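You operate a simulated robot arm through the tools that you are given. There is no shell and no other tool. Be economical: measure what you need, move in short steps, check, and stop when the job is done.

The job below is to be done with a simulated robot arm. You get a single attempt, and the scene is never put back.

JOB
Press the shell home on the pump plug, then box it.
Fine: draw the slider back; plug shut in the parts box.
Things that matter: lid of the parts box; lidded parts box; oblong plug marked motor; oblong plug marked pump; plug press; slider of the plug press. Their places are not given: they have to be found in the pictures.

The check looks at the end state, three seconds after you hand in, the way a careful person would. Anything else that was tipped, shoved, dropped, spilled or broken makes it a failure.

ROBOT AND FRAMES
A 6-joint arm with a two-finger parallel gripper, fixed in place. Base frame: the origin is at the foot of the arm, x ahead of it, y to its left, z up; the work surface is at about z = 0. Units: m, rad, N and s.
With the tool pointing down near the work surface it reaches from about 0.12 to 0.5 m from the base axis. Its first joint turns from -1.257 to 1.257 rad. Payload 0.65 kg.
The tool frame sits at the grasp point between the pads (the TCP): z along the fingers, y along the line on which they close. The tips reach 0.025 m beyond it. The gripper opens to 0.076 m. The fingers are 0.018 m wide and 0.01 m thick; the gripper's body (0.036 by 0.078 m) begins 0.045 m behind the TCP.
Orientation is that of the tool frame in the base frame, as a unit quaternion [w, x, y, z]. With the fingers straight down and closing along the base's y, the tool's x points along the base's -x, its y along +y and its z along -z.

CONTROLS
- The arm moves only by the tool play_rows. Its argument "series" is a list that holds one entry, the list of rows, each a list of 7 numbers: the turn, a rotation vector about the tool's x, y, z in units of 90 degrees (1.0 is 90 degrees), then the shift along the tool's x, y, z in units of 400 mm (1.0 is 400 mm), then the finger opening in m, from 0 to 0.076. In form: [[[wx, wy, wz, tx, ty, tz, fingers], ...]]. A call has 1 to 12 rows; each row is the pose to reach, as a shift and turn from the pose commanded when the call began, along the tool's axes at that moment. A call with a number of a shift or a turn outside -1 to 1 is refused whole. Rows are played at 5 a second. More than 0.05 m and 0.15 rad between two rows, or a gripper value outside its range, and nothing of the call is played. A pose out of reach is approached as far as the arm can. The call stops where the force on the tool passes 90 N (or 10 N more than at its start, if that is more) or the arm is blocked; 0.2 s more then pass. Each finger travels about 0.108 m/s and halts on what it meets, pressing with about 42 N; the grip force reading is that of the motor and also rises with nothing between the fingers. The clock runs only during rows and for 0.2 s after the last one: add rows that repeat a pose to give the fingers time. It gives the time, the measured TCP pose, the force on the tool (base axes), the opening and the grip force at its end, in the units of the frame above (readings bear some noise), with the torque about the TCP (base axes, N m) and any sound that the robot's microphone picked up.
- Cameras (640 x 400 px; columns grow to the right, rows downward): "scene" is fixed at [0.0596, 0.2774, 0.3991]; the picture's right is [-0.69, -0.72, 0.00], its down [-0.44, 0.42, -0.79] and it looks along [0.57, -0.55, -0.61] (base axes); focal length 247 px, centre (320, 200). "wrist" rides on the gripper at [0.058, 0.011, -0.081] in the tool frame; the picture's right is [-0.18, 0.98, 0.00], its down [-0.75, -0.14, -0.64] and it looks along [-0.63, -0.12, 0.77] (tool axes); focal length 243 px, centre (320, 200).
- grab_frame(camera): a new picture of that camera. The clock stands still meanwhile.
- measure_at(camera, pixels): for up to 12 pixels [column, row] of the newest picture of that camera ("zoom" is the newest enlarged one), the place [x, y, z] in the base frame of the surface seen there, good to about 0.003 m. The clock stands still meanwhile.
- close_up(camera, box): a new picture of the part [left, top, right, bottom] of that camera's present view, enlarged. The clock stands still meanwhile.
- sign_off(): hands the job in; it is judged then, once.

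Keep the steps short. Do not move on a guess: measure, check each grasp and each placing, and mend mistakes. In all there are 80 turns and 38 pictures (those below and enlarged ones count). Leave the gripper open and the arm clear of the work at the hand-in unless told otherwise, and finish with a single line.

The tools are called after "Emit:" by a JSON object that holds its "op" and its "data". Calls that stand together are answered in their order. play_rows: Moves the arm, as the interface text tells. Its arguments: {"type":"object","properties":{"series":{"type":"array","items":{"type":"array","items":{"type":"array","items":{"type":"number"}}}}},"required":["series"]} The other tools are called the same way: grab_frame (camera) takes a picture; measure_at (camera, pixels) gives the place of the surface under pixels of a picture; close_up (camera, box) takes an enlarged picture of a part of a camera's view; sign_off () hands the job in.

At the start:

```text
clock: 0.0
eef_pos: [0.2276, 0.0712, 0.2582]
tcp_rot: [0.0, 0.0, 1.0, 0.0]
force: [0.2, 0.1, -0.1]
moment: [0.02, -0.02, -0.03]
grip_width: 0.0762
grasp_force: 0.0
```

scene: 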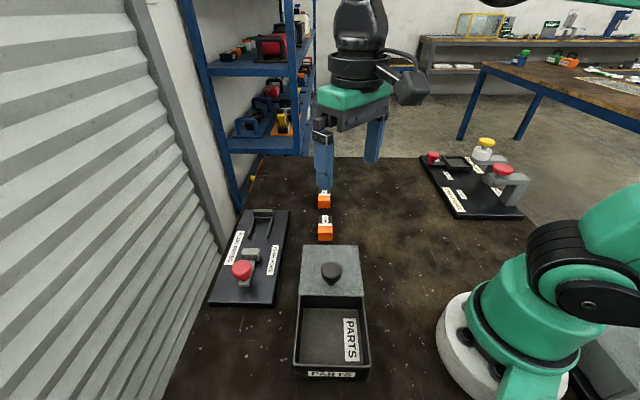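
wrist: 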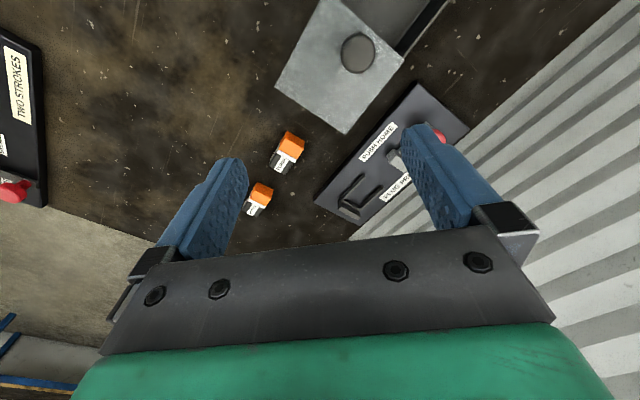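

I see two plugs (orange shells) near (325,200) and (325,230), a press on the left (red knob at (243,268)), and the parts box with a sliding/lifted lid. I'll enlarge the key areas first.

Emit:
{"op": "close_up", "data": {"camera": "scene", "box": [200, 180, 380, 320]}}

Emit:
{"op": "close_up", "data": {"camera": "wrist", "box": [230, 80, 480, 230]}}

Emit:
{"op": "close_up", "data": {"camera": "scene", "box": [410, 130, 540, 225]}}

```text
2.86 times, centred on (290, 250) of scene
```

zoom: 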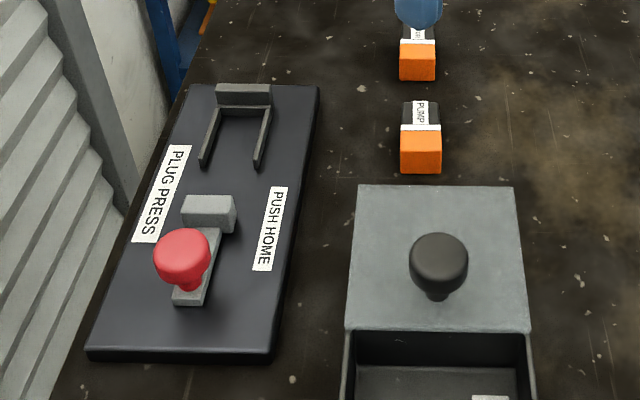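

```text
2.56 times, centred on (355, 155) of wrist
```

zoom: 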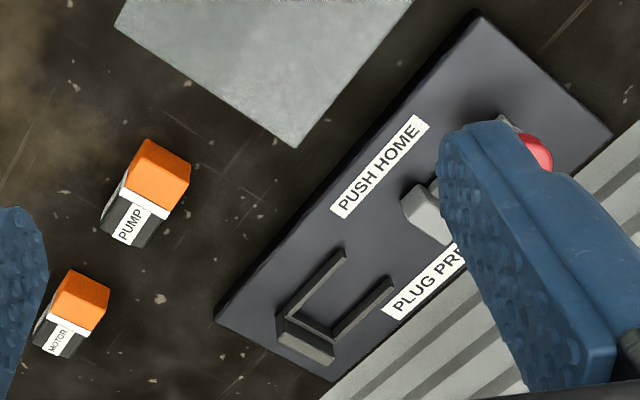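

```text
4.21 times, centred on (475, 178) of scene
```

zoom: 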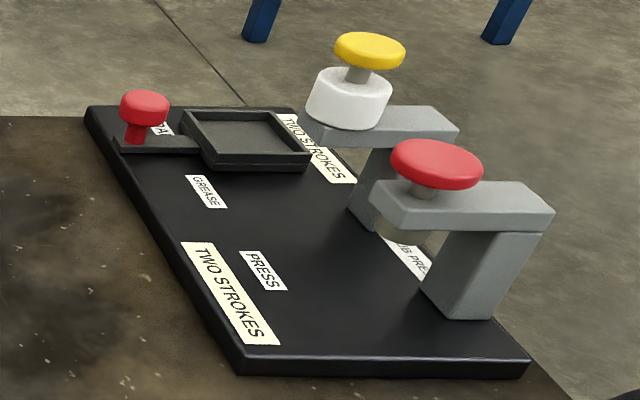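

Pump plug is the nearer one. I'll re-zoom the press and the plug so I can measure them precisely.

Emit:
{"op": "close_up", "data": {"camera": "scene", "box": [200, 180, 380, 320]}}

Emit:
{"op": "measure_at", "data": {"camera": "zoom", "pixels": [[404, 131], [438, 131], [441, 148], [402, 148], [421, 165], [421, 127], [406, 104], [436, 104], [402, 170], [440, 170], [418, 43], [421, 112]]}}

Emit:
{"op": "measure_at", "data": {"camera": "zoom", "pixels": [[244, 86], [244, 100], [218, 108], [268, 108], [203, 160], [258, 160], [235, 140], [208, 205], [209, 225], [182, 240], [176, 300], [200, 303]]}}

Emit:
{"op": "measure_at", "data": {"camera": "zoom", "pixels": [[186, 210], [230, 212], [182, 265], [360, 190], [510, 190], [350, 325], [525, 325], [438, 245], [438, 270], [90, 350], [315, 90], [438, 380]]}}

Emit:
{"op": "measure_at", "data": {"camera": "scene", "pixels": [[299, 300], [362, 300], [294, 364], [370, 364], [330, 340], [330, 366], [332, 272], [302, 250], [358, 250], [304, 370], [330, 310], [325, 180]]}}

```text
2.86 times, centred on (290, 250) of scene
```

zoom: 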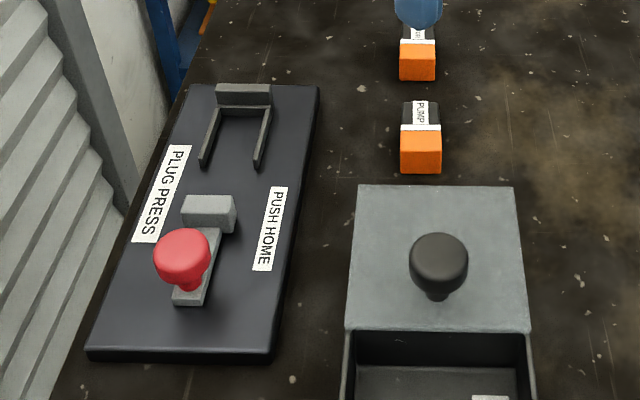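

```text
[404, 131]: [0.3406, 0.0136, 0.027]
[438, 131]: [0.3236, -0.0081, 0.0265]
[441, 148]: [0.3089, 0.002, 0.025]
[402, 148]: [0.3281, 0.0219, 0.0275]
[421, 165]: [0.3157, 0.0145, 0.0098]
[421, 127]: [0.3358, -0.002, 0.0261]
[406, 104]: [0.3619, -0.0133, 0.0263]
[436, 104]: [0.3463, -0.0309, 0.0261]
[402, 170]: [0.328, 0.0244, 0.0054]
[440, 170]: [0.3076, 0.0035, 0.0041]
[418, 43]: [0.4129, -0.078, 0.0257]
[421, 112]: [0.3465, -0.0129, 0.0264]
```

```text
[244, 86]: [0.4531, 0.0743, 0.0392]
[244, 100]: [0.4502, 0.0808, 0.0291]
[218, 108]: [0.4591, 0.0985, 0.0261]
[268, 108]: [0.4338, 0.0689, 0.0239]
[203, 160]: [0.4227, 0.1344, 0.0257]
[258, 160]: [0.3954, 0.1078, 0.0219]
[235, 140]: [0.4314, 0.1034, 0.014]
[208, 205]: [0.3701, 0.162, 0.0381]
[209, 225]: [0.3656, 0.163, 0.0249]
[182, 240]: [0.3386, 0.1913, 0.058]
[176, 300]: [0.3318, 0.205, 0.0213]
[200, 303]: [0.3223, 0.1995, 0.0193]
```

```text
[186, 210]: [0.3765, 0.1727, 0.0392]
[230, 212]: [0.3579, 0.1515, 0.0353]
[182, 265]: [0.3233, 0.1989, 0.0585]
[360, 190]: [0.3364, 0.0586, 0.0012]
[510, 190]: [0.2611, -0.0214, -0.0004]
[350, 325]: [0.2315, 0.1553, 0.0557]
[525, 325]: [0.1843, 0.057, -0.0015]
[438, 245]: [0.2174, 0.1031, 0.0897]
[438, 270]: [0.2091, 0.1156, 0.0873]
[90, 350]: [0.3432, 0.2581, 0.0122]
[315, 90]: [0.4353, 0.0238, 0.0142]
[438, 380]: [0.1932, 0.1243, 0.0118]
```

```text
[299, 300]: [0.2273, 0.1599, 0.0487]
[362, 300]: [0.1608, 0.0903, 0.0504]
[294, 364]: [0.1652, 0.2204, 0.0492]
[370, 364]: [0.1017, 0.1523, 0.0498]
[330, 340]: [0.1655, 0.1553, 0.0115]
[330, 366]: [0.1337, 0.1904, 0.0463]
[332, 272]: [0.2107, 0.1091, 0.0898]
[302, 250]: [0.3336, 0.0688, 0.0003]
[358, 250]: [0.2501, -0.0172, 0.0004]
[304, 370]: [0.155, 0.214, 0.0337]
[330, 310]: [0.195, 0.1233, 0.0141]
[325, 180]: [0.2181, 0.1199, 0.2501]
```

Press axis and plug both run about 45° (direction (0.707,-0.707)). Now the box and lid.

Emit:
{"op": "close_up", "data": {"camera": "scene", "box": [270, 230, 400, 390]}}

Emit:
{"op": "close_up", "data": {"camera": "wrist", "box": [250, 0, 480, 150]}}

Emit:
{"op": "measure_at", "data": {"camera": "wrist", "pixels": [[279, 83], [342, 128], [398, 65], [322, 4], [345, 105], [300, 60], [358, 50], [410, 45], [405, 10], [440, 5]]}}

```text
2.50 times, centred on (335, 310) of scene
```

zoom: 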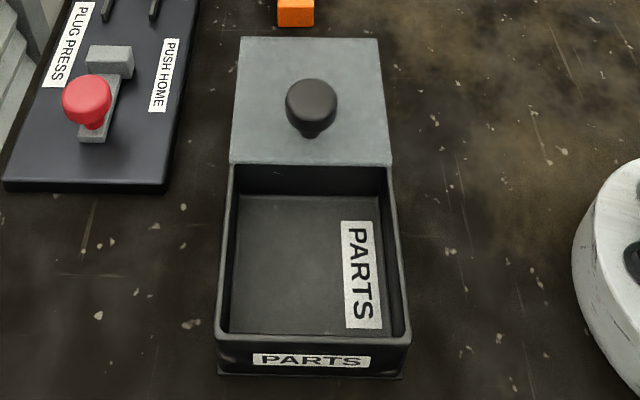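

```text
2.67 times, centred on (365, 75) of wrist
```

zoom: 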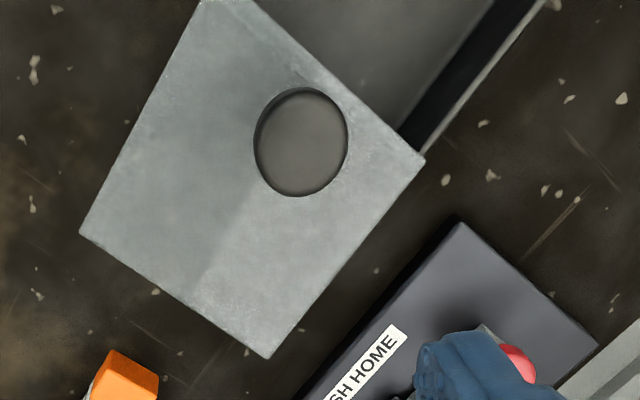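

```text
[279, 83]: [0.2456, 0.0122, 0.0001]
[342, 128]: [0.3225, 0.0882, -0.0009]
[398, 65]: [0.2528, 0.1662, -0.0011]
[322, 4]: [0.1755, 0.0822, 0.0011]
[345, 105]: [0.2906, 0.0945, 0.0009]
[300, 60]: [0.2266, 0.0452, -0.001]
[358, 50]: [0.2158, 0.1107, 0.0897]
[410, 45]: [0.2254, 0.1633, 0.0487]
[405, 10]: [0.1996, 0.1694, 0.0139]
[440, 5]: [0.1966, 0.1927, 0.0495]
```

The lid (a metal plate with a knob at z≈0.09) seems to be slid off beyond the box. First I handle the plug: turn 45° and hover above the body of the pump plug at (0.346,-0.013), z 0.15.

Emit:
{"op": "play_rows", "data": {"series": [[[0, 0, 0.0833, -0.0493, -0.0353, 0.045, 0.076], [0, 0, 0.1667, -0.0985, -0.0705, 0.09, 0.076], [0, 0, 0.25, -0.1478, -0.1058, 0.135, 0.076], [0, 0, 0.3333, -0.197, -0.141, 0.18, 0.076], [0, 0, 0.4167, -0.2463, -0.1763, 0.225, 0.076], [0, 0, 0.5, -0.2955, -0.2115, 0.2705, 0.076], [0, 0, 0.5, -0.2955, -0.2115, 0.2705, 0.076]]]}}

Emit:
{"op": "grab_frame", "data": {"camera": "wrist"}}

Emit:
{"op": "grab_frame", "data": {"camera": "scene"}}

```text
clock: 1.6
eef_pos: [0.3459, -0.0133, 0.1493]
tcp_rot: [0.0, 0.383, 0.924, 0.001]
force: [-0.1, -0.1, 0.2]
moment: [0.0, 0.01, -0.02]
grip_width: 0.0761
grasp_force: 0.1
```

```text
29 pictures are left
```

wrist: 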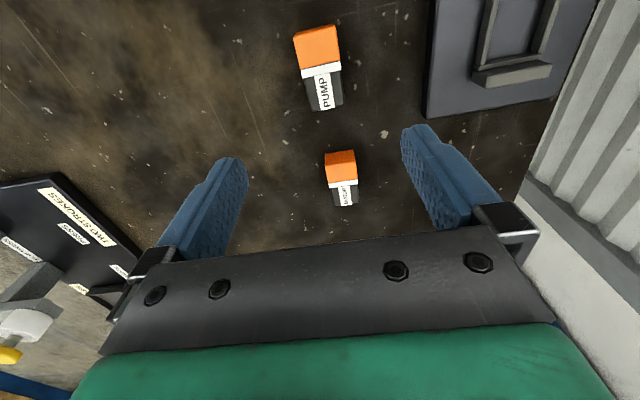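

```text
28 pictures are left
```

scene: 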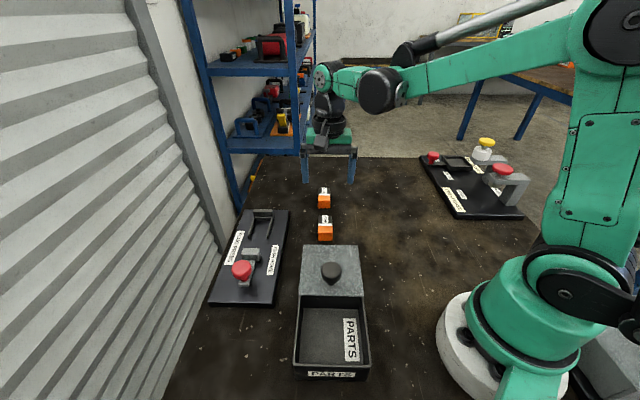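

Measure the plug edges from the wrist view.

Emit:
{"op": "close_up", "data": {"camera": "wrist", "box": [270, 10, 370, 120]}}

```text
3.64 times, centred on (320, 65) of wrist
```

zoom: 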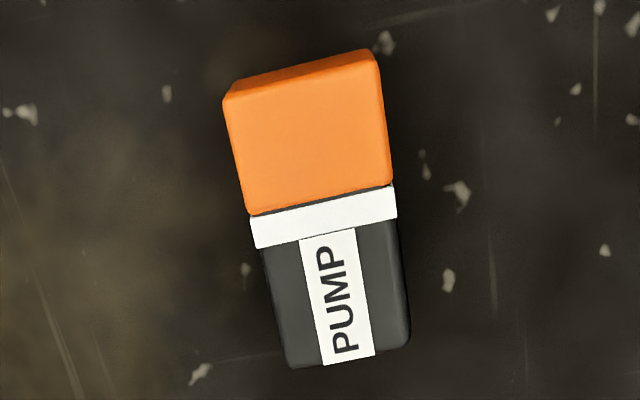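

Emit:
{"op": "measure_at", "data": {"camera": "zoom", "pixels": [[228, 100], [372, 62], [252, 210], [388, 180], [256, 242], [394, 212], [268, 252], [292, 362], [390, 228], [404, 338], [325, 230], [348, 355]]}}

```text
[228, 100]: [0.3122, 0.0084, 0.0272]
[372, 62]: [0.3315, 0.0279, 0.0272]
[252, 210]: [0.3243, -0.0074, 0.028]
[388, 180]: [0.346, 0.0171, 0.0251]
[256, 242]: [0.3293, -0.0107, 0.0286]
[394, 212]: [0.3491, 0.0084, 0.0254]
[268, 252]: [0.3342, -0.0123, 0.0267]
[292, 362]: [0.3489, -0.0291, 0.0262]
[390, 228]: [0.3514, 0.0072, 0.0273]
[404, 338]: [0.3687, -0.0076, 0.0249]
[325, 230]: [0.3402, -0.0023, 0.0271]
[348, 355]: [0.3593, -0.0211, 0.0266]
```

Plug body axis at v≈0.239, body spans u≈0.244–0.267. Descending to z=0.040 (tips ~0.015), then closing.

Emit:
{"op": "play_rows", "data": {"series": [[[0, 0, 0, 0.00375, 0.0095, 0.09, 0.076], [0, 0, 0, 0.00375, 0.0095, 0.18, 0.076], [0, 0, 0, 0.00375, 0.0095, 0.24, 0.076], [0, 0, 0, 0.00375, 0.0095, 0.273, 0.076], [0, 0, 0, 0.00375, 0.0095, 0.273, 0.05], [0, 0, 0, 0.00375, 0.0095, 0.273, 0.035], [0, 0, 0, 0.00375, 0.0095, 0.273, 0.02], [0, 0, 0, 0.00375, 0.0095, 0.273, 0.02]]]}}

Emit:
{"op": "grab_frame", "data": {"camera": "wrist"}}

```text
clock: 3.4
eef_pos: [0.3488, -0.0093, 0.0421]
tcp_rot: [0.0, 0.383, 0.924, 0.0]
force: [-0.4, 0.5, 0.0]
moment: [0.03, 0.0, -0.03]
grip_width: 0.0286
grasp_force: 42.4
```

```text
26 pictures are left
```

wrist: 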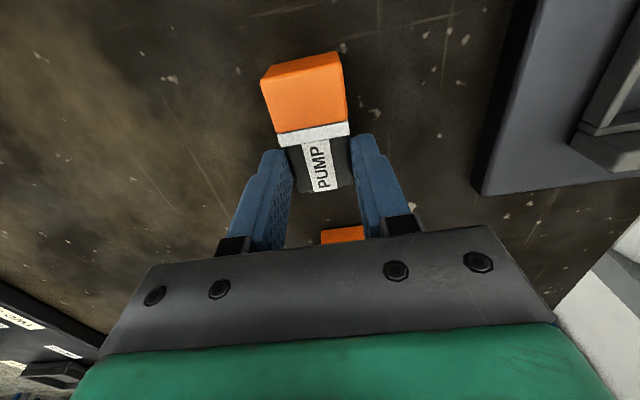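

Gripped, width 0.0286. Lifting 0.08 m and checking.

Emit:
{"op": "play_rows", "data": {"series": [[[0, 0, 0, 0, 0, -0.05, 0.02], [0, 0, 0, 0, 0, -0.125, 0.02], [0, 0, 0, 0, 0, -0.2, 0.02], [0, 0, 0, 0, 0, -0.2, 0.02]]]}}

Emit:
{"op": "close_up", "data": {"camera": "wrist", "box": [220, 20, 420, 250]}}

Emit:
{"op": "measure_at", "data": {"camera": "wrist", "pixels": [[268, 90], [340, 78], [285, 140], [345, 130], [300, 188], [345, 183], [305, 80]]}}

```text
clock: 4.4
eef_pos: [0.3477, -0.0087, 0.1222]
tcp_rot: [0.0, 0.383, 0.924, 0.0]
force: [-0.8, -0.4, 1.0]
moment: [-0.01, 0.04, -0.01]
grip_width: 0.0198
grasp_force: 0.1
```

```text
1.74 times, centred on (320, 135) of wrist
```

zoom: 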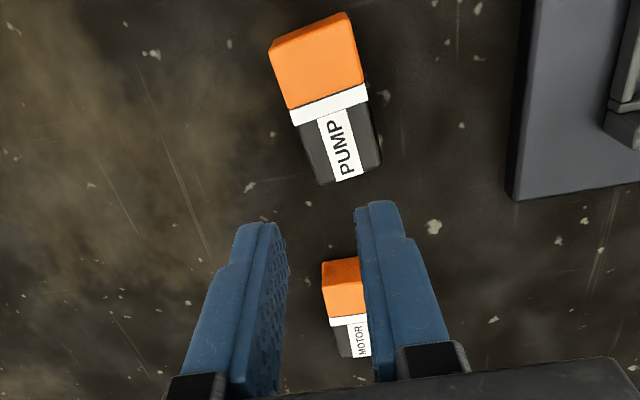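

```text
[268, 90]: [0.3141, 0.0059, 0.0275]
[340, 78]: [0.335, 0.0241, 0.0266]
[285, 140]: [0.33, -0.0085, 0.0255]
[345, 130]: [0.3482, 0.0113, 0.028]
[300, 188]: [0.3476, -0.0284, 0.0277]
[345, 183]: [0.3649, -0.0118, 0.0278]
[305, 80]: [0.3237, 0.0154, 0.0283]
```

The plug slipped out (opening went to 0.0198); it's still upright about where it was. I'll reopen and re-measure before regripping.

Emit:
{"op": "play_rows", "data": {"series": [[[0, 0, 0, 0, 0, 0, 0.04], [0, 0, 0, 0, 0, 0, 0.076], [0, 0, 0, 0, 0, 0, 0.076]]]}}

Emit:
{"op": "close_up", "data": {"camera": "wrist", "box": [270, 20, 370, 130]}}

Emit:
{"op": "measure_at", "data": {"camera": "zoom", "pixels": [[250, 100], [400, 60], [330, 230], [300, 330], [420, 310], [380, 360], [340, 130]]}}

```text
clock: 5.2
eef_pos: [0.3496, -0.008, 0.124]
tcp_rot: [0.0, 0.382, 0.924, -0.001]
force: [0.9, -0.1, -0.3]
moment: [0.02, -0.01, 0.0]
grip_width: 0.0762
grasp_force: 0.0
```

```text
3.64 times, centred on (320, 75) of wrist
```

zoom: 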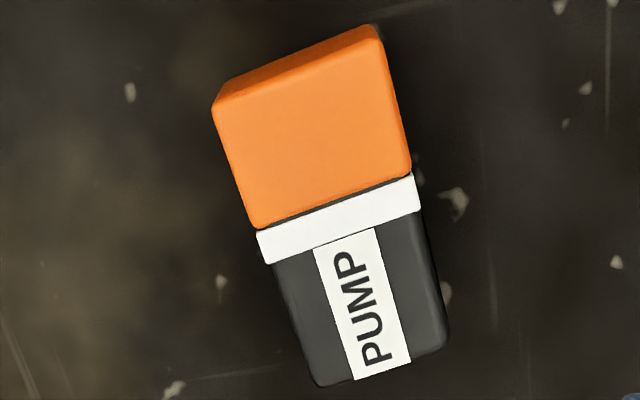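

```text
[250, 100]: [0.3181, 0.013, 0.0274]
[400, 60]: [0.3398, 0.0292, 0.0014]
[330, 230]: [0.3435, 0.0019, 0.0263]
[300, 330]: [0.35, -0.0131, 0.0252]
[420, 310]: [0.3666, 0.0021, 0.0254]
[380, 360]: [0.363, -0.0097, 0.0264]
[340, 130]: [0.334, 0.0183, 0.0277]
```

Emit:
{"op": "measure_at", "data": {"camera": "zoom", "pixels": [[218, 108], [258, 220], [380, 46], [406, 165], [264, 250], [415, 200], [280, 270], [318, 378], [418, 218], [440, 330], [345, 244], [384, 366]]}}

```text
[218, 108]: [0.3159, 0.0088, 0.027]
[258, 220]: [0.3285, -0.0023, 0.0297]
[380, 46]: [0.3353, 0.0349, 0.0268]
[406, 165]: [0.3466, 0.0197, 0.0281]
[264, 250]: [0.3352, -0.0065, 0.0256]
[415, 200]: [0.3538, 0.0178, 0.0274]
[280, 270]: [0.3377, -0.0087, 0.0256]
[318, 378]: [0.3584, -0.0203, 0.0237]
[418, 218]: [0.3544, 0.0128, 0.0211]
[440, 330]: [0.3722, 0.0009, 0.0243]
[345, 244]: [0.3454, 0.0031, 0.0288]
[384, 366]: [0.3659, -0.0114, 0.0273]
```

The plug turned ~6.5° and shifted. I regrip its dark body, turned to match, ~4 mm deeper, then lift 5 mm only to test.

Emit:
{"op": "play_rows", "data": {"series": [[[0, 0, -0.0722, -0.001, 0.0212, 0.03, 0.076], [0, 0, -0.0722, -0.001, 0.0212, 0.1, 0.076], [0, 0, -0.0722, -0.001, 0.0212, 0.17, 0.076], [0, 0, -0.0722, -0.001, 0.0212, 0.211, 0.076], [0, 0, -0.0722, -0.001, 0.0212, 0.211, 0.06], [0, 0, -0.0722, -0.001, 0.0212, 0.211, 0.045], [0, 0, -0.0722, -0.001, 0.0212, 0.211, 0.03], [0, 0, -0.0722, -0.001, 0.0212, 0.211, 0.02], [0, 0, -0.0722, -0.001, 0.0212, 0.211, 0.015], [0, 0, -0.0722, -0.001, 0.0212, 0.211, 0.015]]]}}

Emit:
{"op": "close_up", "data": {"camera": "wrist", "box": [220, 30, 420, 240]}}

```text
clock: 7.4
eef_pos: [0.354, -0.0025, 0.0375]
tcp_rot: [-0.001, 0.33, 0.944, 0.0]
force: [0.4, 0.1, -0.1]
moment: [-0.02, -0.02, -0.01]
grip_width: 0.029
grasp_force: 41.5
```

```text
1.90 times, centred on (320, 135) of wrist
```

zoom: 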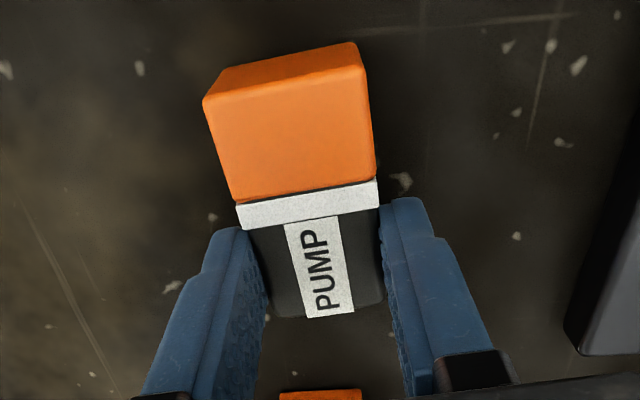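

Grip is clean on the body. Slow 10 mm lift.

Emit:
{"op": "play_rows", "data": {"series": [[[0, 0, 0, 0, 0, -0.005, 0.01], [0, 0, 0, 0, 0, -0.01, 0.01], [0, 0, 0, 0, 0, -0.015, 0.01], [0, 0, 0, 0, 0, -0.02, 0.01], [0, 0, 0, 0, 0, -0.025, 0.01]]]}}

Emit:
{"op": "close_up", "data": {"camera": "wrist", "box": [220, 30, 420, 240]}}

```text
clock: 8.6
eef_pos: [0.354, -0.0039, 0.0475]
tcp_rot: [0.0, 0.33, 0.944, 0.0]
force: [-0.2, -0.2, -1.5]
moment: [-0.01, -0.01, -0.02]
grip_width: 0.0287
grasp_force: 42.0
```

```text
1.90 times, centred on (320, 135) of wrist
```

zoom: 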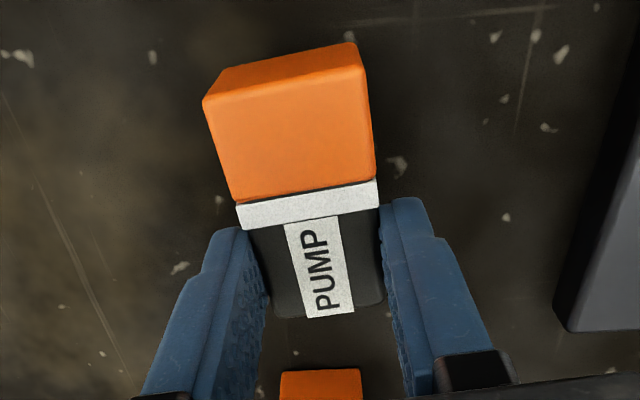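

Holding firmly. Lift slowly to z≈0.13 and turn back to 45°.

Emit:
{"op": "play_rows", "data": {"series": [[[0, 0, 0.01, 0, 0, -0.02, 0.01], [0, 0, 0.02, 0, 0, -0.045, 0.01], [0, 0, 0.03, 0, 0, -0.075, 0.01], [0, 0, 0.04, 0, 0, -0.105, 0.01], [0, 0, 0.05, 0, 0, -0.135, 0.01], [0, 0, 0.06, 0, 0, -0.165, 0.01], [0, 0, 0.07, 0, 0, -0.19, 0.01], [0, 0, 0.0722, 0, 0, -0.206, 0.01], [0, 0, 0.0722, 0, 0, -0.206, 0.01]]]}}

```text
clock: 10.6
eef_pos: [0.3546, -0.004, 0.1318]
tcp_rot: [0.0, 0.382, 0.924, 0.0]
force: [0.3, 0.1, -0.6]
moment: [0.0, 0.0, -0.02]
grip_width: 0.029
grasp_force: 41.7
```

Still held (0.029). Now move along v to above the nest (v≈0.375, u≈0.240), then look.

Emit:
{"op": "play_rows", "data": {"series": [[[0, 0, 0, 0.005, 0.04, 0, 0.01], [0, 0, 0, 0.01, 0.09, 0, 0.01], [0, 0, 0, 0.015, 0.14, 0, 0.01], [0, 0, 0, 0.02, 0.19, 0, 0.01], [0, 0, 0, 0.025, 0.24, 0, 0.01], [0, 0, 0, 0.03, 0.29, 0, 0.01], [0, 0, 0, 0.034, 0.3178, 0, 0.01], [0, 0, 0, 0.034, 0.3178, 0, 0.01]]]}}

Emit:
{"op": "grab_frame", "data": {"camera": "wrist"}}

Emit:
{"op": "close_up", "data": {"camera": "scene", "box": [200, 120, 340, 280]}}

```text
clock: 12.4
eef_pos: [0.4342, 0.0961, 0.13]
tcp_rot: [-0.001, 0.382, 0.924, 0.001]
force: [0.2, 0.3, -1.3]
moment: [-0.02, 0.02, -0.03]
grip_width: 0.0288
grasp_force: 41.8
```

```text
21 pictures are left
```

wrist: 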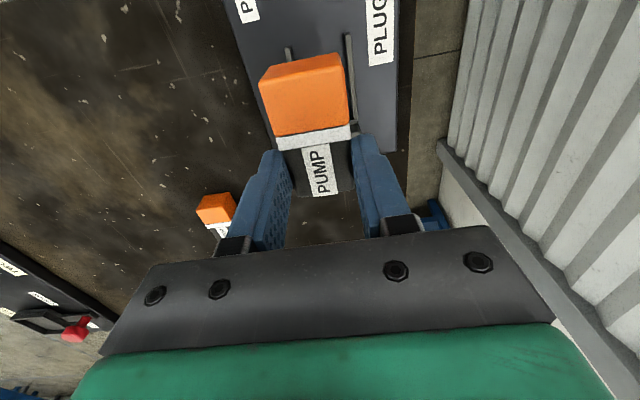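

```text
2.50 times, centred on (270, 200) of scene
```

zoom: 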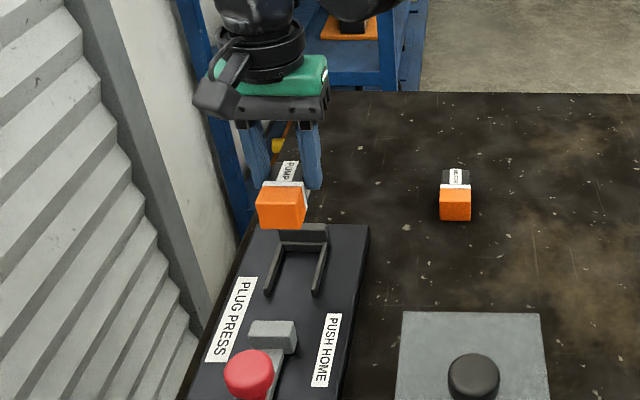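

Emit:
{"op": "measure_at", "data": {"camera": "zoom", "pixels": [[262, 192], [298, 190], [262, 222], [300, 222], [280, 187], [292, 165], [266, 292], [316, 292], [282, 246], [324, 246], [303, 240], [303, 232]]}}

Emit:
{"op": "measure_at", "data": {"camera": "wrist", "pixels": [[289, 50], [348, 36], [268, 90], [341, 78], [280, 140], [347, 130], [302, 190], [345, 185], [319, 188], [354, 100], [310, 90], [316, 150]]}}

```text
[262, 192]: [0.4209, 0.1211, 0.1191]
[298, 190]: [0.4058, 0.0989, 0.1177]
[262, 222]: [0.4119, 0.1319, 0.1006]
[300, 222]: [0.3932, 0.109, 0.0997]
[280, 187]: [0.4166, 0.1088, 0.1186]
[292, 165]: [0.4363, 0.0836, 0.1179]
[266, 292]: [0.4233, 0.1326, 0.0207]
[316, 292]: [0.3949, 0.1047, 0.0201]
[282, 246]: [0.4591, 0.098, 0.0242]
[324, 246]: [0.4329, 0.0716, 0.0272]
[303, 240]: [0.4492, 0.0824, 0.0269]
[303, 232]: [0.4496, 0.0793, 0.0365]
```

```text
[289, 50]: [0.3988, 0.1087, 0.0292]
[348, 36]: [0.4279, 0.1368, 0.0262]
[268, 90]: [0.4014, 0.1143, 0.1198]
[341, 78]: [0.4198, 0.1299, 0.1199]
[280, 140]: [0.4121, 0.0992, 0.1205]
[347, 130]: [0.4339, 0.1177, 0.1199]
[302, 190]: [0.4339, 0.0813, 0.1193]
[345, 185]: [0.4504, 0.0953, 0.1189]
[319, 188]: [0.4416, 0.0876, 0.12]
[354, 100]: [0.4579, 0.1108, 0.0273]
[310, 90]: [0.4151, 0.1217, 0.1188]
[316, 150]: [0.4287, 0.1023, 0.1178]
```

The plug needs +4 mm in v and +5 mm in u. Lower it to just above the press floor (TCP ≈0.0535, tips just above the rails) and look.

Emit:
{"op": "play_rows", "data": {"series": [[[0, 0, 0, -0.0125, 0.01, 0.02, 0.01], [0, 0, 0, -0.0125, 0.01, 0.06, 0.01], [0, 0, 0, -0.0125, 0.01, 0.1, 0.01], [0, 0, 0, -0.0125, 0.01, 0.13, 0.01], [0, 0, 0, -0.0125, 0.01, 0.15, 0.01], [0, 0, 0, -0.0125, 0.01, 0.165, 0.01], [0, 0, 0, -0.0125, 0.01, 0.175, 0.01], [0, 0, 0, -0.0125, 0.01, 0.185, 0.01], [0, 0, 0, -0.0125, 0.01, 0.1925, 0.01], [0, 0, 0, -0.0125, 0.01, 0.1925, 0.01]]]}}

Emit:
{"op": "close_up", "data": {"camera": "scene", "box": [210, 170, 310, 260]}}

Emit:
{"op": "close_up", "data": {"camera": "wrist", "box": [220, 0, 430, 230]}}

```text
clock: 14.6
eef_pos: [0.4413, 0.0946, 0.052]
tcp_rot: [0.001, 0.382, 0.924, 0.0]
force: [-5.8, -1.3, 16.3]
moment: [-0.1, -0.08, -0.09]
grip_width: 0.0291
grasp_force: 42.1
```

```text
4.44 times, centred on (260, 215) of scene
```

zoom: 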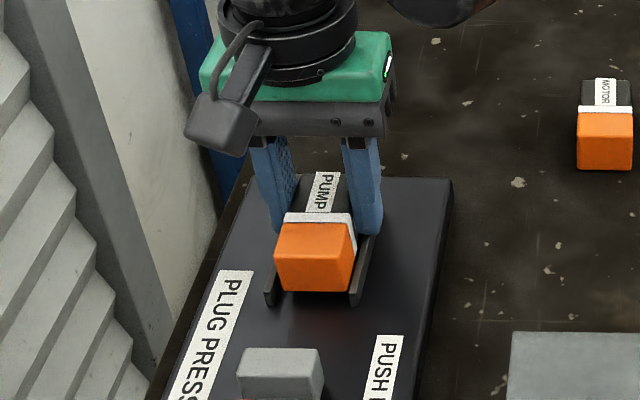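

```text
1.74 times, centred on (325, 115) of wrist
```

zoom: 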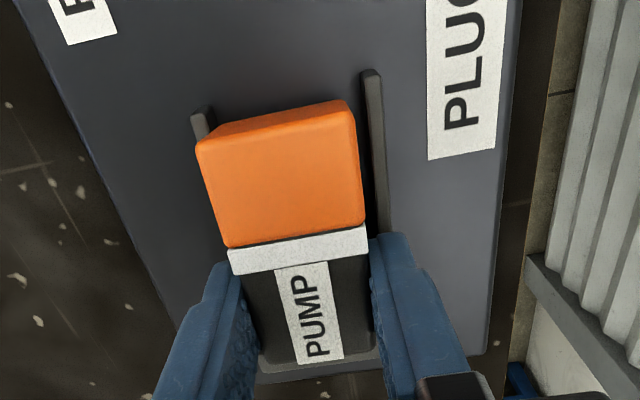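

Plug sits between the rails against the floor (16 N contact). Release gently and raise, then check.

Emit:
{"op": "play_rows", "data": {"series": [[[0, 0, 0, 0, 0, -0.002, 0.01], [0, 0, 0, 0, 0, -0.002, 0.035], [0, 0, 0, 0, 0, -0.002, 0.05], [0, 0, 0, 0, 0, -0.002, 0.06], [0, 0, 0, 0, 0, -0.05, 0.06], [0, 0, 0, 0, 0, -0.12, 0.06], [0, 0, 0, 0, 0, -0.2, 0.06], [0, 0, 0, 0, 0, -0.2, 0.06]]]}}

Emit:
{"op": "close_up", "data": {"camera": "scene", "box": [210, 190, 310, 290]}}

Emit:
{"op": "close_up", "data": {"camera": "wrist", "box": [220, 0, 430, 230]}}

```text
clock: 16.4
eef_pos: [0.4412, 0.0952, 0.133]
tcp_rot: [0.0, 0.383, 0.924, 0.0]
force: [0.3, -0.4, 0.1]
moment: [-0.01, 0.01, 0.03]
grip_width: 0.0599
grasp_force: 0.1
```

```text
4.00 times, centred on (260, 240) of scene
```

zoom: 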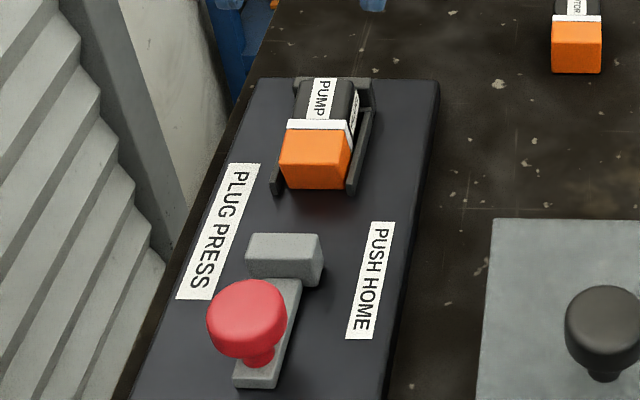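

```text
1.74 times, centred on (325, 115) of wrist
```

zoom: 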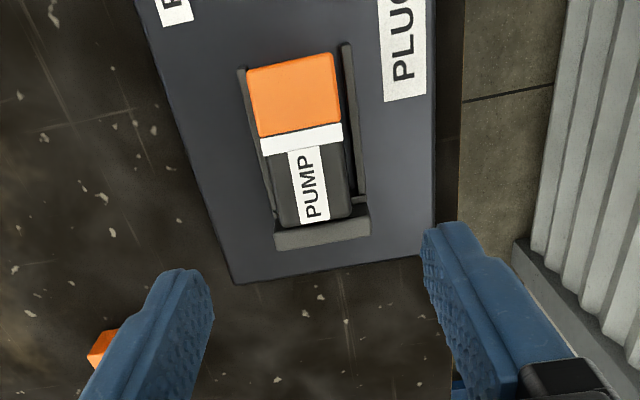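

Plug is seated flat in the nest, body end toward the stop, shell facing the slider. Now rotate 90° (fingers to close along the press axis) and hover above the red knob (u≈0.097, v≈0.375).

Emit:
{"op": "play_rows", "data": {"series": [[[0, 0, -0.0833, 0.03, -0.001, 0, 0.076], [0, 0, -0.1667, 0.06, -0.002, 0, 0.076], [0, 0, -0.25, 0.09, -0.003, 0, 0.076], [0, 0, -0.3333, 0.12, -0.004, 0, 0.076], [0, 0, -0.4167, 0.15, -0.005, 0, 0.076], [0, 0, -0.5, 0.18, -0.006, 0, 0.076], [0, 0, -0.5833, 0.21, -0.007, 0, 0.076], [0, 0, -0.6667, 0.24, -0.008, 0, 0.076], [0, 0, -0.75, 0.27, -0.009, 0, 0.076], [0, 0, -0.8333, 0.3, -0.01, 0, 0.076], [0, 0, -0.9167, 0.335, -0.01, 0, 0.076], [0, 0, -1.0, 0.37, -0.01, 0, 0.076]]]}}

Emit:
{"op": "grab_frame", "data": {"camera": "wrist"}}

```text
clock: 19.0
eef_pos: [0.3331, 0.1973, 0.1344]
tcp_rot: [0.0, -0.384, 0.923, 0.0]
force: [-0.2, -0.9, -0.1]
moment: [-0.01, 0.05, 0.0]
grip_width: 0.0759
grasp_force: 0.2
```

```text
15 pictures are left
```

wrist: 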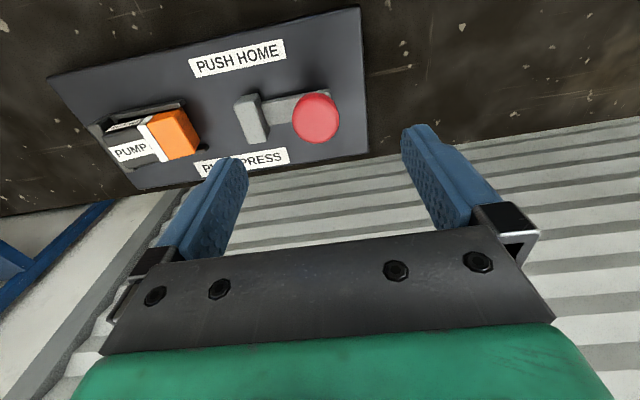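

Emit:
{"op": "measure_at", "data": {"camera": "wrist", "pixels": [[315, 112], [297, 115], [333, 112], [315, 98], [315, 132], [248, 98], [262, 98], [256, 125], [240, 102], [175, 115], [192, 150], [160, 140]]}}

```text
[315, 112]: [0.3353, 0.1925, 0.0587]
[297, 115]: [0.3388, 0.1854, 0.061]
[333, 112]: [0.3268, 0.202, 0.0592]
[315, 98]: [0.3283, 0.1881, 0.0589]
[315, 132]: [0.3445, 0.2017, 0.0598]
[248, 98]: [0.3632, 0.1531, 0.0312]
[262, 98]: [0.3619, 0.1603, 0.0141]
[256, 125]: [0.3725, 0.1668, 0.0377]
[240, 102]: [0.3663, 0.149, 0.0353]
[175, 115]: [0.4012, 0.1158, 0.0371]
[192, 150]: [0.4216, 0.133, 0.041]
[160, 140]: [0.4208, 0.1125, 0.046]
```

Knob centre u≈0.0985, v≈0.376, top z 0.059. Narrow to 0.052 so the front finger clears the block, descend to z≈0.052, and close.

Emit:
{"op": "play_rows", "data": {"series": [[[0, 0, 0, -0.0025, -0.006, 0.02, 0.06], [0, 0, 0, -0.0025, -0.006, 0.06, 0.052], [0, 0, 0, -0.0025, -0.006, 0.12, 0.052], [0, 0, 0, -0.0025, -0.006, 0.17, 0.052], [0, 0, 0, -0.0025, -0.006, 0.205, 0.052], [0, 0, 0, -0.0025, -0.006, 0.205, 0.04], [0, 0, 0, -0.0025, -0.006, 0.205, 0.03], [0, 0, 0, -0.0025, -0.006, 0.205, 0.02], [0, 0, 0, -0.0025, -0.006, 0.205, 0.015]]]}}

Emit:
{"op": "close_up", "data": {"camera": "scene", "box": [190, 180, 330, 320]}}

```text
clock: 21.0
eef_pos: [0.3357, 0.1952, 0.0507]
tcp_rot: [0.0, -0.381, 0.924, 0.0]
force: [12.6, -10.6, -15.5]
moment: [0.21, 0.0, -0.11]
grip_width: 0.0317
grasp_force: 44.6
```

```text
2.86 times, centred on (260, 250) of scene
```

zoom: 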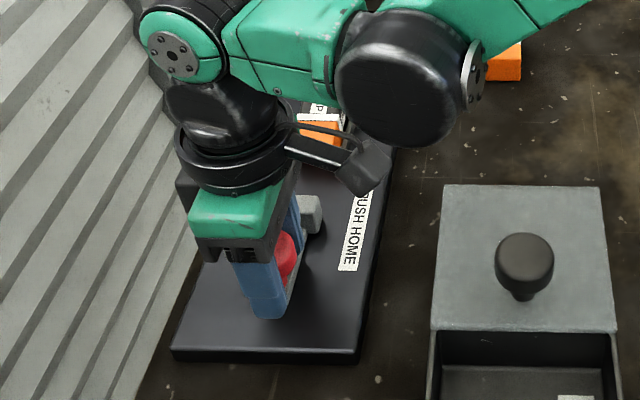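

Knob gripped (0.0317). Push the slider toward the nest, first 0.04 m.

Emit:
{"op": "play_rows", "data": {"series": [[[0, 0, 0, 0, -0.02, 0, 0.015], [0, 0, 0, 0, -0.04, 0, 0.015], [0, 0, 0, 0, -0.06, 0, 0.015], [0, 0, 0, 0, -0.08, 0, 0.015], [0, 0, 0, 0, -0.1, 0, 0.015]]]}}

```text
clock: 22.2
eef_pos: [0.3649, 0.1682, 0.0522]
tcp_rot: [0.0, -0.382, 0.924, 0.0]
force: [-5.9, -3.8, 5.3]
moment: [-0.19, 0.66, 0.12]
grip_width: 0.0316
grasp_force: 44.9
```

Moving freely (u=0.139). Continue slowly in 2 mm steps, watching force and sound.

Emit:
{"op": "play_rows", "data": {"series": [[[0, 0, 0, 0, -0.005, 0, 0.015], [0, 0, 0, 0, -0.01, 0, 0.015], [0, 0, 0, 0, -0.015, 0, 0.015], [0, 0, 0, 0, -0.02, 0, 0.015], [0, 0, 0, 0, -0.025, 0, 0.015], [0, 0, 0, 0, -0.03, 0, 0.015]]]}}

```text
clock: 23.6
eef_pos: [0.3721, 0.1593, 0.0509]
tcp_rot: [0.0, -0.383, 0.924, 0.001]
force: [-21.6, -0.9, 14.0]
moment: [0.29, -0.8, -0.04]
grip_width: 0.0315
grasp_force: 44.8
```

Contact building (~15 N). Continue.

Emit:
{"op": "play_rows", "data": {"series": [[[0, 0, 0, 0, -0.005, 0, 0.015], [0, 0, 0, 0, -0.01, 0, 0.015], [0, 0, 0, 0, -0.015, 0, 0.015]]]}}

Emit:
{"op": "close_up", "data": {"camera": "scene", "box": [200, 170, 310, 280]}}

```text
clock: 24.4
eef_pos: [0.3734, 0.1597, 0.0511]
tcp_rot: [-0.006, -0.386, 0.922, 0.007]
force: [-72.8, 30.8, 8.3]
moment: [0.57, -0.83, 0.69]
grip_width: 0.0315
grasp_force: 44.6
```

```text
3.64 times, centred on (255, 225) of scene
```

zoom: 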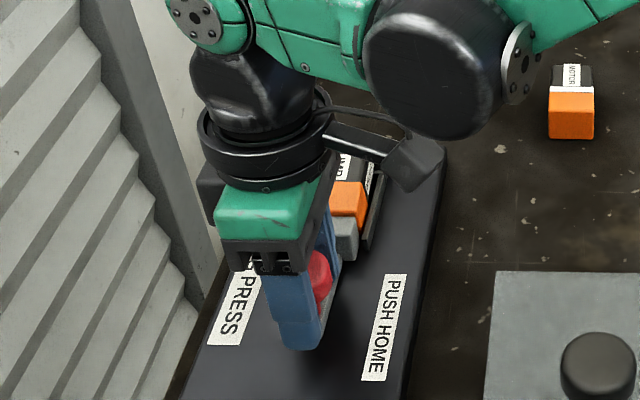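

Force ~73 N along the axis, no click yet. Push a little further.

Emit:
{"op": "play_rows", "data": {"series": [[[0, 0, 0, 0, -0.003, 0, 0.015], [0, 0, 0, 0, -0.006, 0, 0.015], [0, 0, 0, 0, -0.009, 0, 0.015]]]}}

```text
clock: 24.9
eef_pos: [0.3726, 0.1591, 0.0514]
tcp_rot: [-0.008, -0.388, 0.922, 0.008]
force: [-10.5, 5.2, -0.9]
moment: [-0.19, -0.69, -0.07]
grip_width: 0.0317
grasp_force: 44.5
stopped in row 2: the force on the tool passed its limit (the readings are from after the stop); the commanded pose is now the measured one
```

Hit the force limit. Draw the slider back to where it started (~0.051 m) and inspect the shell.

Emit:
{"op": "play_rows", "data": {"series": [[[0, 0, 0, 0, 0.015, 0, 0.015], [0, 0, 0, 0, 0.035, 0, 0.015], [0, 0, 0, 0, 0.06, 0, 0.015], [0, 0, 0, 0, 0.085, 0, 0.015], [0, 0, 0, 0, 0.11, 0, 0.015], [0, 0, 0, 0, 0.126, 0, 0.015], [0, 0, 0, 0, 0.126, 0, 0.015]]]}}

Emit:
{"op": "close_up", "data": {"camera": "scene", "box": [235, 190, 305, 260]}}

```text
clock: 26.5
eef_pos: [0.3362, 0.195, 0.0518]
tcp_rot: [-0.007, -0.387, 0.922, 0.009]
force: [10.2, 10.2, -39.6]
moment: [-0.34, -0.22, 0.04]
grip_width: 0.0317
grasp_force: 44.9
```

```text
5.71 times, centred on (270, 225) of scene
```

zoom: 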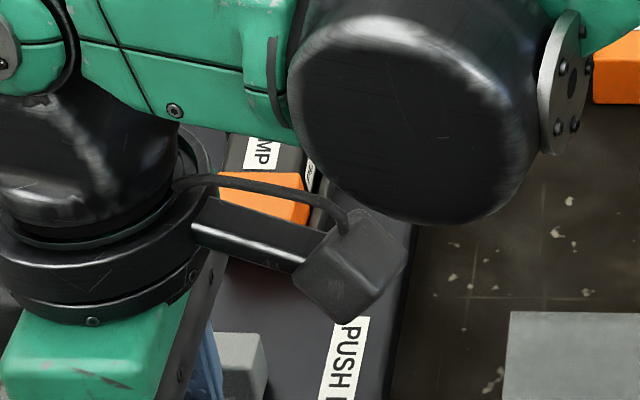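

The white collar is no longer visible — the shell now sits right up to the dark body. Release the knob and rise to look fully.

Emit:
{"op": "play_rows", "data": {"series": [[[0, 0, 0, 0, 0, 0, 0.035], [0, 0, 0, 0, 0, 0, 0.045], [0, 0, 0, 0, 0, 0, 0.052], [0, 0, 0, 0, 0, -0.05, 0.052], [0, 0, 0, 0, 0, -0.12, 0.052], [0, 0, 0, 0, 0, -0.205, 0.06], [0, 0, 0, 0, 0, -0.205, 0.06]]]}}

Emit:
{"op": "close_up", "data": {"camera": "wrist", "box": [30, 0, 380, 200]}}

```text
clock: 28.1
eef_pos: [0.3383, 0.1945, 0.1339]
tcp_rot: [-0.007, -0.388, 0.921, 0.009]
force: [-0.5, -0.5, -0.1]
moment: [0.03, 0.0, 0.0]
grip_width: 0.0598
grasp_force: 0.1
```

```text
1.83 times, centred on (205, 100) of wrist
```

zoom: 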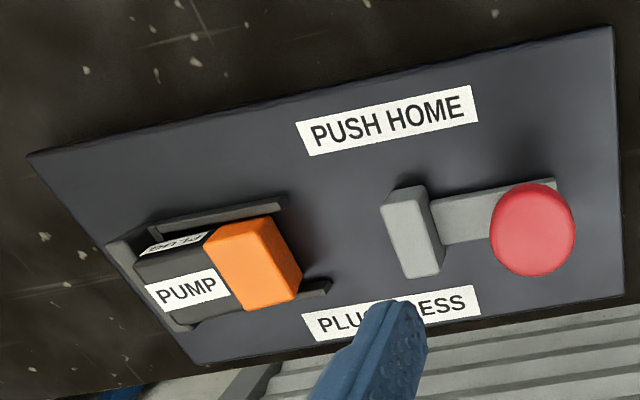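

Shell home (collar covered), slider drawn back. Measure plug and slider.

Emit:
{"op": "measure_at", "data": {"camera": "zoom", "pixels": [[215, 248], [290, 232], [240, 300], [268, 225], [145, 282], [205, 235], [175, 318], [240, 306], [410, 225], [435, 275], [533, 225], [220, 280]]}}

```text
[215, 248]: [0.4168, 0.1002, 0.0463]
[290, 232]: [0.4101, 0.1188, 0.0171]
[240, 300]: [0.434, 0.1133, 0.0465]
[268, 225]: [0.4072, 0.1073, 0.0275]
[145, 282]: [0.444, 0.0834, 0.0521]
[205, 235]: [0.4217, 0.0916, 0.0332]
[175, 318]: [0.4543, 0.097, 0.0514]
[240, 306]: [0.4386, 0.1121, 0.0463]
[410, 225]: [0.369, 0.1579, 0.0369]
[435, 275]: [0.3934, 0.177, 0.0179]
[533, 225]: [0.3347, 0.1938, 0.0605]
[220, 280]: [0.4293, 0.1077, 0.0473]
```

The plug top reads slightly high; check it. Rotate back to 45° and hover above the nest.

Emit:
{"op": "play_rows", "data": {"series": [[[0.0007, -0.0012, 0.0833, 0, -0.03, 0, 0.076], [0.0013, -0.0023, 0.1667, 0, -0.06, 0, 0.076], [0.002, -0.0035, 0.25, 0, -0.09, 0, 0.076], [0.0027, -0.0047, 0.3333, 0, -0.12, 0, 0.076], [0.0033, -0.0058, 0.4167, 0, -0.15, 0, 0.076], [0.004, -0.007, 0.5, 0, -0.18, 0, 0.076], [0.0047, -0.0082, 0.5833, 0, -0.21, 0, 0.076], [0.0053, -0.0093, 0.6667, 0, -0.24, 0, 0.076], [0.006, -0.0105, 0.75, 0, -0.27, 0, 0.076], [0.0067, -0.0117, 0.8333, -0.002, -0.3, 0, 0.076], [0.0073, -0.0128, 0.9167, -0.004, -0.33, 0, 0.076], [0.008, -0.014, 1.0, -0.0045, -0.358, 0, 0.076]]]}}

Emit:
{"op": "close_up", "data": {"camera": "scene", "box": [210, 190, 310, 290]}}

Emit:
{"op": "measure_at", "data": {"camera": "zoom", "pixels": [[320, 120], [290, 140], [345, 140], [318, 100], [300, 90], [345, 90], [285, 180], [340, 182], [322, 82], [285, 240], [250, 315], [320, 160]]}}

```text
clock: 30.7
eef_pos: [0.443, 0.095, 0.131]
tcp_rot: [0.0, 0.379, 0.926, -0.001]
force: [-0.6, 0.0, 0.0]
moment: [0.03, -0.01, -0.02]
grip_width: 0.076
grasp_force: 0.0
```

```text
4.00 times, centred on (260, 240) of scene
```

zoom: 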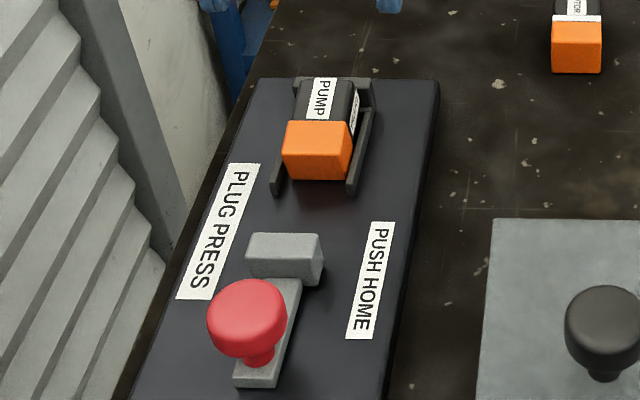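

```text
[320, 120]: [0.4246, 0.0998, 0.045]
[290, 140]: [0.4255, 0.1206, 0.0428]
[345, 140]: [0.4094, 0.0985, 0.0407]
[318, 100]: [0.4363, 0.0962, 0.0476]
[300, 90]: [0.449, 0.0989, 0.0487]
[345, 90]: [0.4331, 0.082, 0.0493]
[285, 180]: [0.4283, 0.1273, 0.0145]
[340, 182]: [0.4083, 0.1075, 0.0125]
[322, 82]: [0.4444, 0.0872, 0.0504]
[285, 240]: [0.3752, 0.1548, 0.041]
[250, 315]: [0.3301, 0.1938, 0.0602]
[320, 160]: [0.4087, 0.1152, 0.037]
```

Plug is slightly nose-down in the nest but in place; shell is home and slider is back at its original pixels. Now descend over the body (u 0.2445, v 0.380) to z≈0.0535 and grip.

Emit:
{"op": "play_rows", "data": {"series": [[[0, 0, 0.006, 0.004, 0, 0.05, 0.076], [0, 0, 0.006, 0.004, 0, 0.11, 0.076], [0, 0, 0.006, 0.004, 0, 0.16, 0.076], [0, 0, 0.006, 0.004, 0, 0.194, 0.076], [0, 0, 0.006, 0.004, 0, 0.194, 0.06], [0, 0, 0.006, 0.004, 0, 0.194, 0.045], [0, 0, 0.006, 0.004, 0, 0.194, 0.03], [0, 0, 0.006, 0.004, 0, 0.194, 0.02], [0, 0, 0.006, 0.004, 0, 0.194, 0.01], [0, 0, 0.006, 0.004, 0, 0.194, 0.01]]]}}

```text
clock: 32.9
eef_pos: [0.4408, 0.0956, 0.0535]
tcp_rot: [0.001, 0.382, 0.924, -0.001]
force: [-0.5, -0.8, 0.8]
moment: [0.02, 0.0, -0.01]
grip_width: 0.029
grasp_force: 42.0
```

Gripped (0.029). Slow lift of 20 mm, then look.

Emit:
{"op": "play_rows", "data": {"series": [[[0, 0, 0, 0, 0, -0.005, 0.01], [0, 0, 0, 0, 0, -0.01, 0.01], [0, 0, 0, 0, 0, -0.015, 0.01], [0, 0, 0, 0, 0, -0.02, 0.01], [0, 0, 0, 0, 0, -0.03, 0.01], [0, 0, 0, 0, 0, -0.04, 0.01], [0, 0, 0, 0, 0, -0.05, 0.01]]]}}

Emit:
{"op": "close_up", "data": {"camera": "scene", "box": [210, 150, 310, 250]}}

```text
clock: 34.5
eef_pos: [0.4409, 0.0972, 0.0735]
tcp_rot: [0.001, 0.381, 0.924, 0.0]
force: [0.1, 0.3, -0.7]
moment: [0.02, -0.02, -0.04]
grip_width: 0.0289
grasp_force: 42.0
```

```text
4.00 times, centred on (260, 200) of scene
```

zoom: 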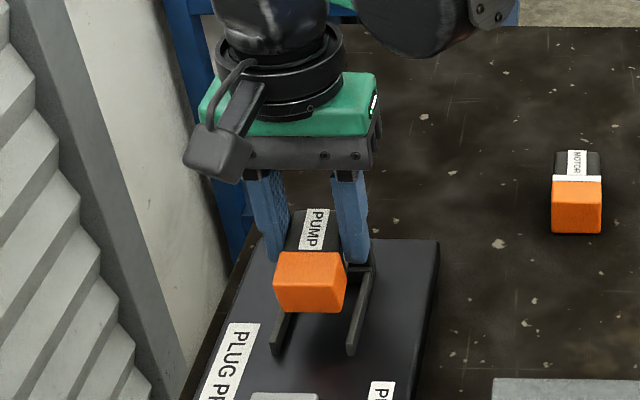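

Holding well. Lift to z≈0.17, then carry to above the box (u≈0.010, v≈0.229).

Emit:
{"op": "play_rows", "data": {"series": [[[0, 0, 0, 0, 0, -0.05, 0.01], [0, 0, 0, 0, 0, -0.1, 0.01], [0, 0, 0, 0, 0, -0.15, 0.01], [0, 0, 0, 0, 0, -0.2, 0.01], [0, 0, 0, 0, 0, -0.25, 0.01], [0, 0, 0, 0, 0, -0.25, 0.01]]]}}

Emit:
{"op": "play_rows", "data": {"series": [[[0, 0, 0, 0.04, -0.026, 0, 0.01], [0, 0, 0, 0.09, -0.0585, 0, 0.01], [0, 0, 0, 0.14, -0.091, 0, 0.01], [0, 0, 0, 0.19, -0.1235, 0, 0.01], [0, 0, 0, 0.24, -0.156, 0, 0.01], [0, 0, 0, 0.29, -0.1885, 0, 0.01], [0, 0, 0, 0.34, -0.221, 0, 0.01], [0, 0, 0, 0.39, -0.2535, 0, 0.01], [0, 0, 0, 0.44, -0.286, 0, 0.01], [0, 0, 0, 0.49, -0.3185, 0, 0.01], [0, 0, 0, 0.54, -0.351, 0, 0.01], [0, 0, 0, 0.5825, -0.379, 0, 0.01]]]}}

Emit:
{"op": "grab_frame", "data": {"camera": "wrist"}}

```text
clock: 35.9
eef_pos: [0.441, 0.0958, 0.1744]
tcp_rot: [0.001, 0.382, 0.924, -0.001]
force: [0.9, -0.2, -0.4]
moment: [0.05, -0.02, 0.01]
grip_width: 0.029
grasp_force: 42.1
```

```text
clock: 38.5
eef_pos: [0.1671, 0.1523, 0.1737]
tcp_rot: [0.001, 0.382, 0.924, 0.0]
force: [0.4, 0.1, -0.9]
moment: [0.03, 0.01, 0.0]
grip_width: 0.0291
grasp_force: 41.9
```

```text
8 pictures are left
```

wrist: 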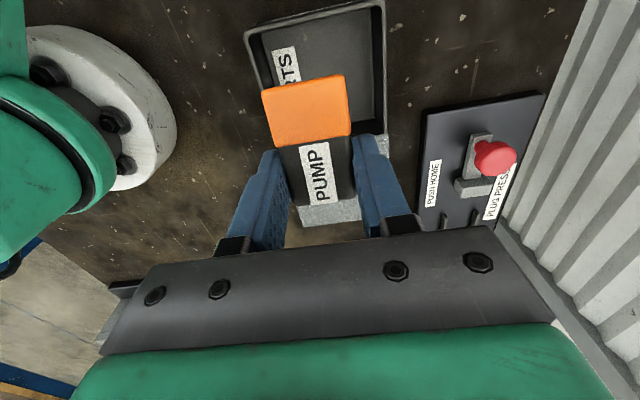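

Emit:
{"op": "measure_at", "data": {"camera": "wrist", "pixels": [[248, 38], [380, 8], [379, 80], [264, 92], [310, 90], [330, 60], [256, 65], [268, 60], [368, 60], [386, 130], [310, 22], [330, 215]]}}

```text
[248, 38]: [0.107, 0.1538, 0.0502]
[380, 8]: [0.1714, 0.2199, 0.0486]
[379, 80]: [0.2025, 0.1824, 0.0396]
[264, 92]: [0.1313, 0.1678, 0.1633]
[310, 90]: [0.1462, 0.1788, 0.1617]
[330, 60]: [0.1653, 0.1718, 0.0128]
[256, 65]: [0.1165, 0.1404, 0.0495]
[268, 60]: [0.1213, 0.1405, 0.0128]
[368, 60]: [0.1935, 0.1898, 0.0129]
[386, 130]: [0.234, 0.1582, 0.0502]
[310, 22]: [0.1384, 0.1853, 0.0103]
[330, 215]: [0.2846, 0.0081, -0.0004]
```

Box interior u −0.033…0.05, v≈0.185–0.275. Shift to centre (u +9 mm, v +5 mm) and lower to z≈0.056.

Emit:
{"op": "play_rows", "data": {"series": [[[0, 0, 0, -0.0225, 0.012, 0.02, 0.01], [0, 0, 0, -0.0225, 0.012, 0.07, 0.01], [0, 0, 0, -0.0225, 0.012, 0.12, 0.01], [0, 0, 0, -0.0225, 0.012, 0.17, 0.01], [0, 0, 0, -0.0225, 0.012, 0.21, 0.01], [0, 0, 0, -0.0225, 0.012, 0.245, 0.01], [0, 0, 0, -0.0225, 0.012, 0.27, 0.01], [0, 0, 0, -0.0225, 0.012, 0.285, 0.01], [0, 0, 0, -0.0225, 0.012, 0.294, 0.01], [0, 0, 0, -0.0225, 0.012, 0.294, 0.01]]]}}

```text
clock: 40.7
eef_pos: [0.1782, 0.1506, 0.0567]
tcp_rot: [0.001, 0.382, 0.924, -0.001]
force: [0.5, 0.3, -0.2]
moment: [-0.01, -0.02, -0.01]
grip_width: 0.0289
grasp_force: 41.9
```

No contact yet. Lower 4 mm more in 1 mm steps.

Emit:
{"op": "play_rows", "data": {"series": [[[0, 0, 0, 0, 0, 0.0025, 0.01], [0, 0, 0, 0, 0, 0.005, 0.01], [0, 0, 0, 0, 0, 0.0075, 0.01], [0, 0, 0, 0, 0, 0.01, 0.01]]]}}

```text
clock: 41.7
eef_pos: [0.1789, 0.1495, 0.0508]
tcp_rot: [0.001, 0.381, 0.924, 0.0]
force: [-0.6, -0.1, -1.3]
moment: [-0.01, 0.02, -0.02]
grip_width: 0.029
grasp_force: 41.8
```

Emit:
{"op": "play_rows", "data": {"series": [[[0, 0, 0, 0, 0, 0.0025, 0.01], [0, 0, 0, 0, 0, 0.005, 0.01], [0, 0, 0, 0, 0, 0.0075, 0.01]]]}}

Emit:
{"op": "close_up", "data": {"camera": "scene", "box": [260, 220, 410, 390]}}

```text
clock: 42.5
eef_pos: [0.1792, 0.1508, 0.0475]
tcp_rot: [-0.001, 0.383, 0.924, 0.001]
force: [0.7, -1.8, 29.1]
moment: [0.59, 0.57, 0.05]
grip_width: 0.029
grasp_force: 41.8
```

```text
2.35 times, centred on (335, 305) of scene
```

zoom: 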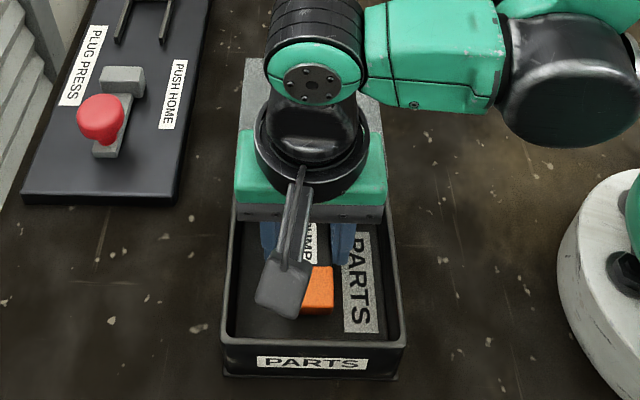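

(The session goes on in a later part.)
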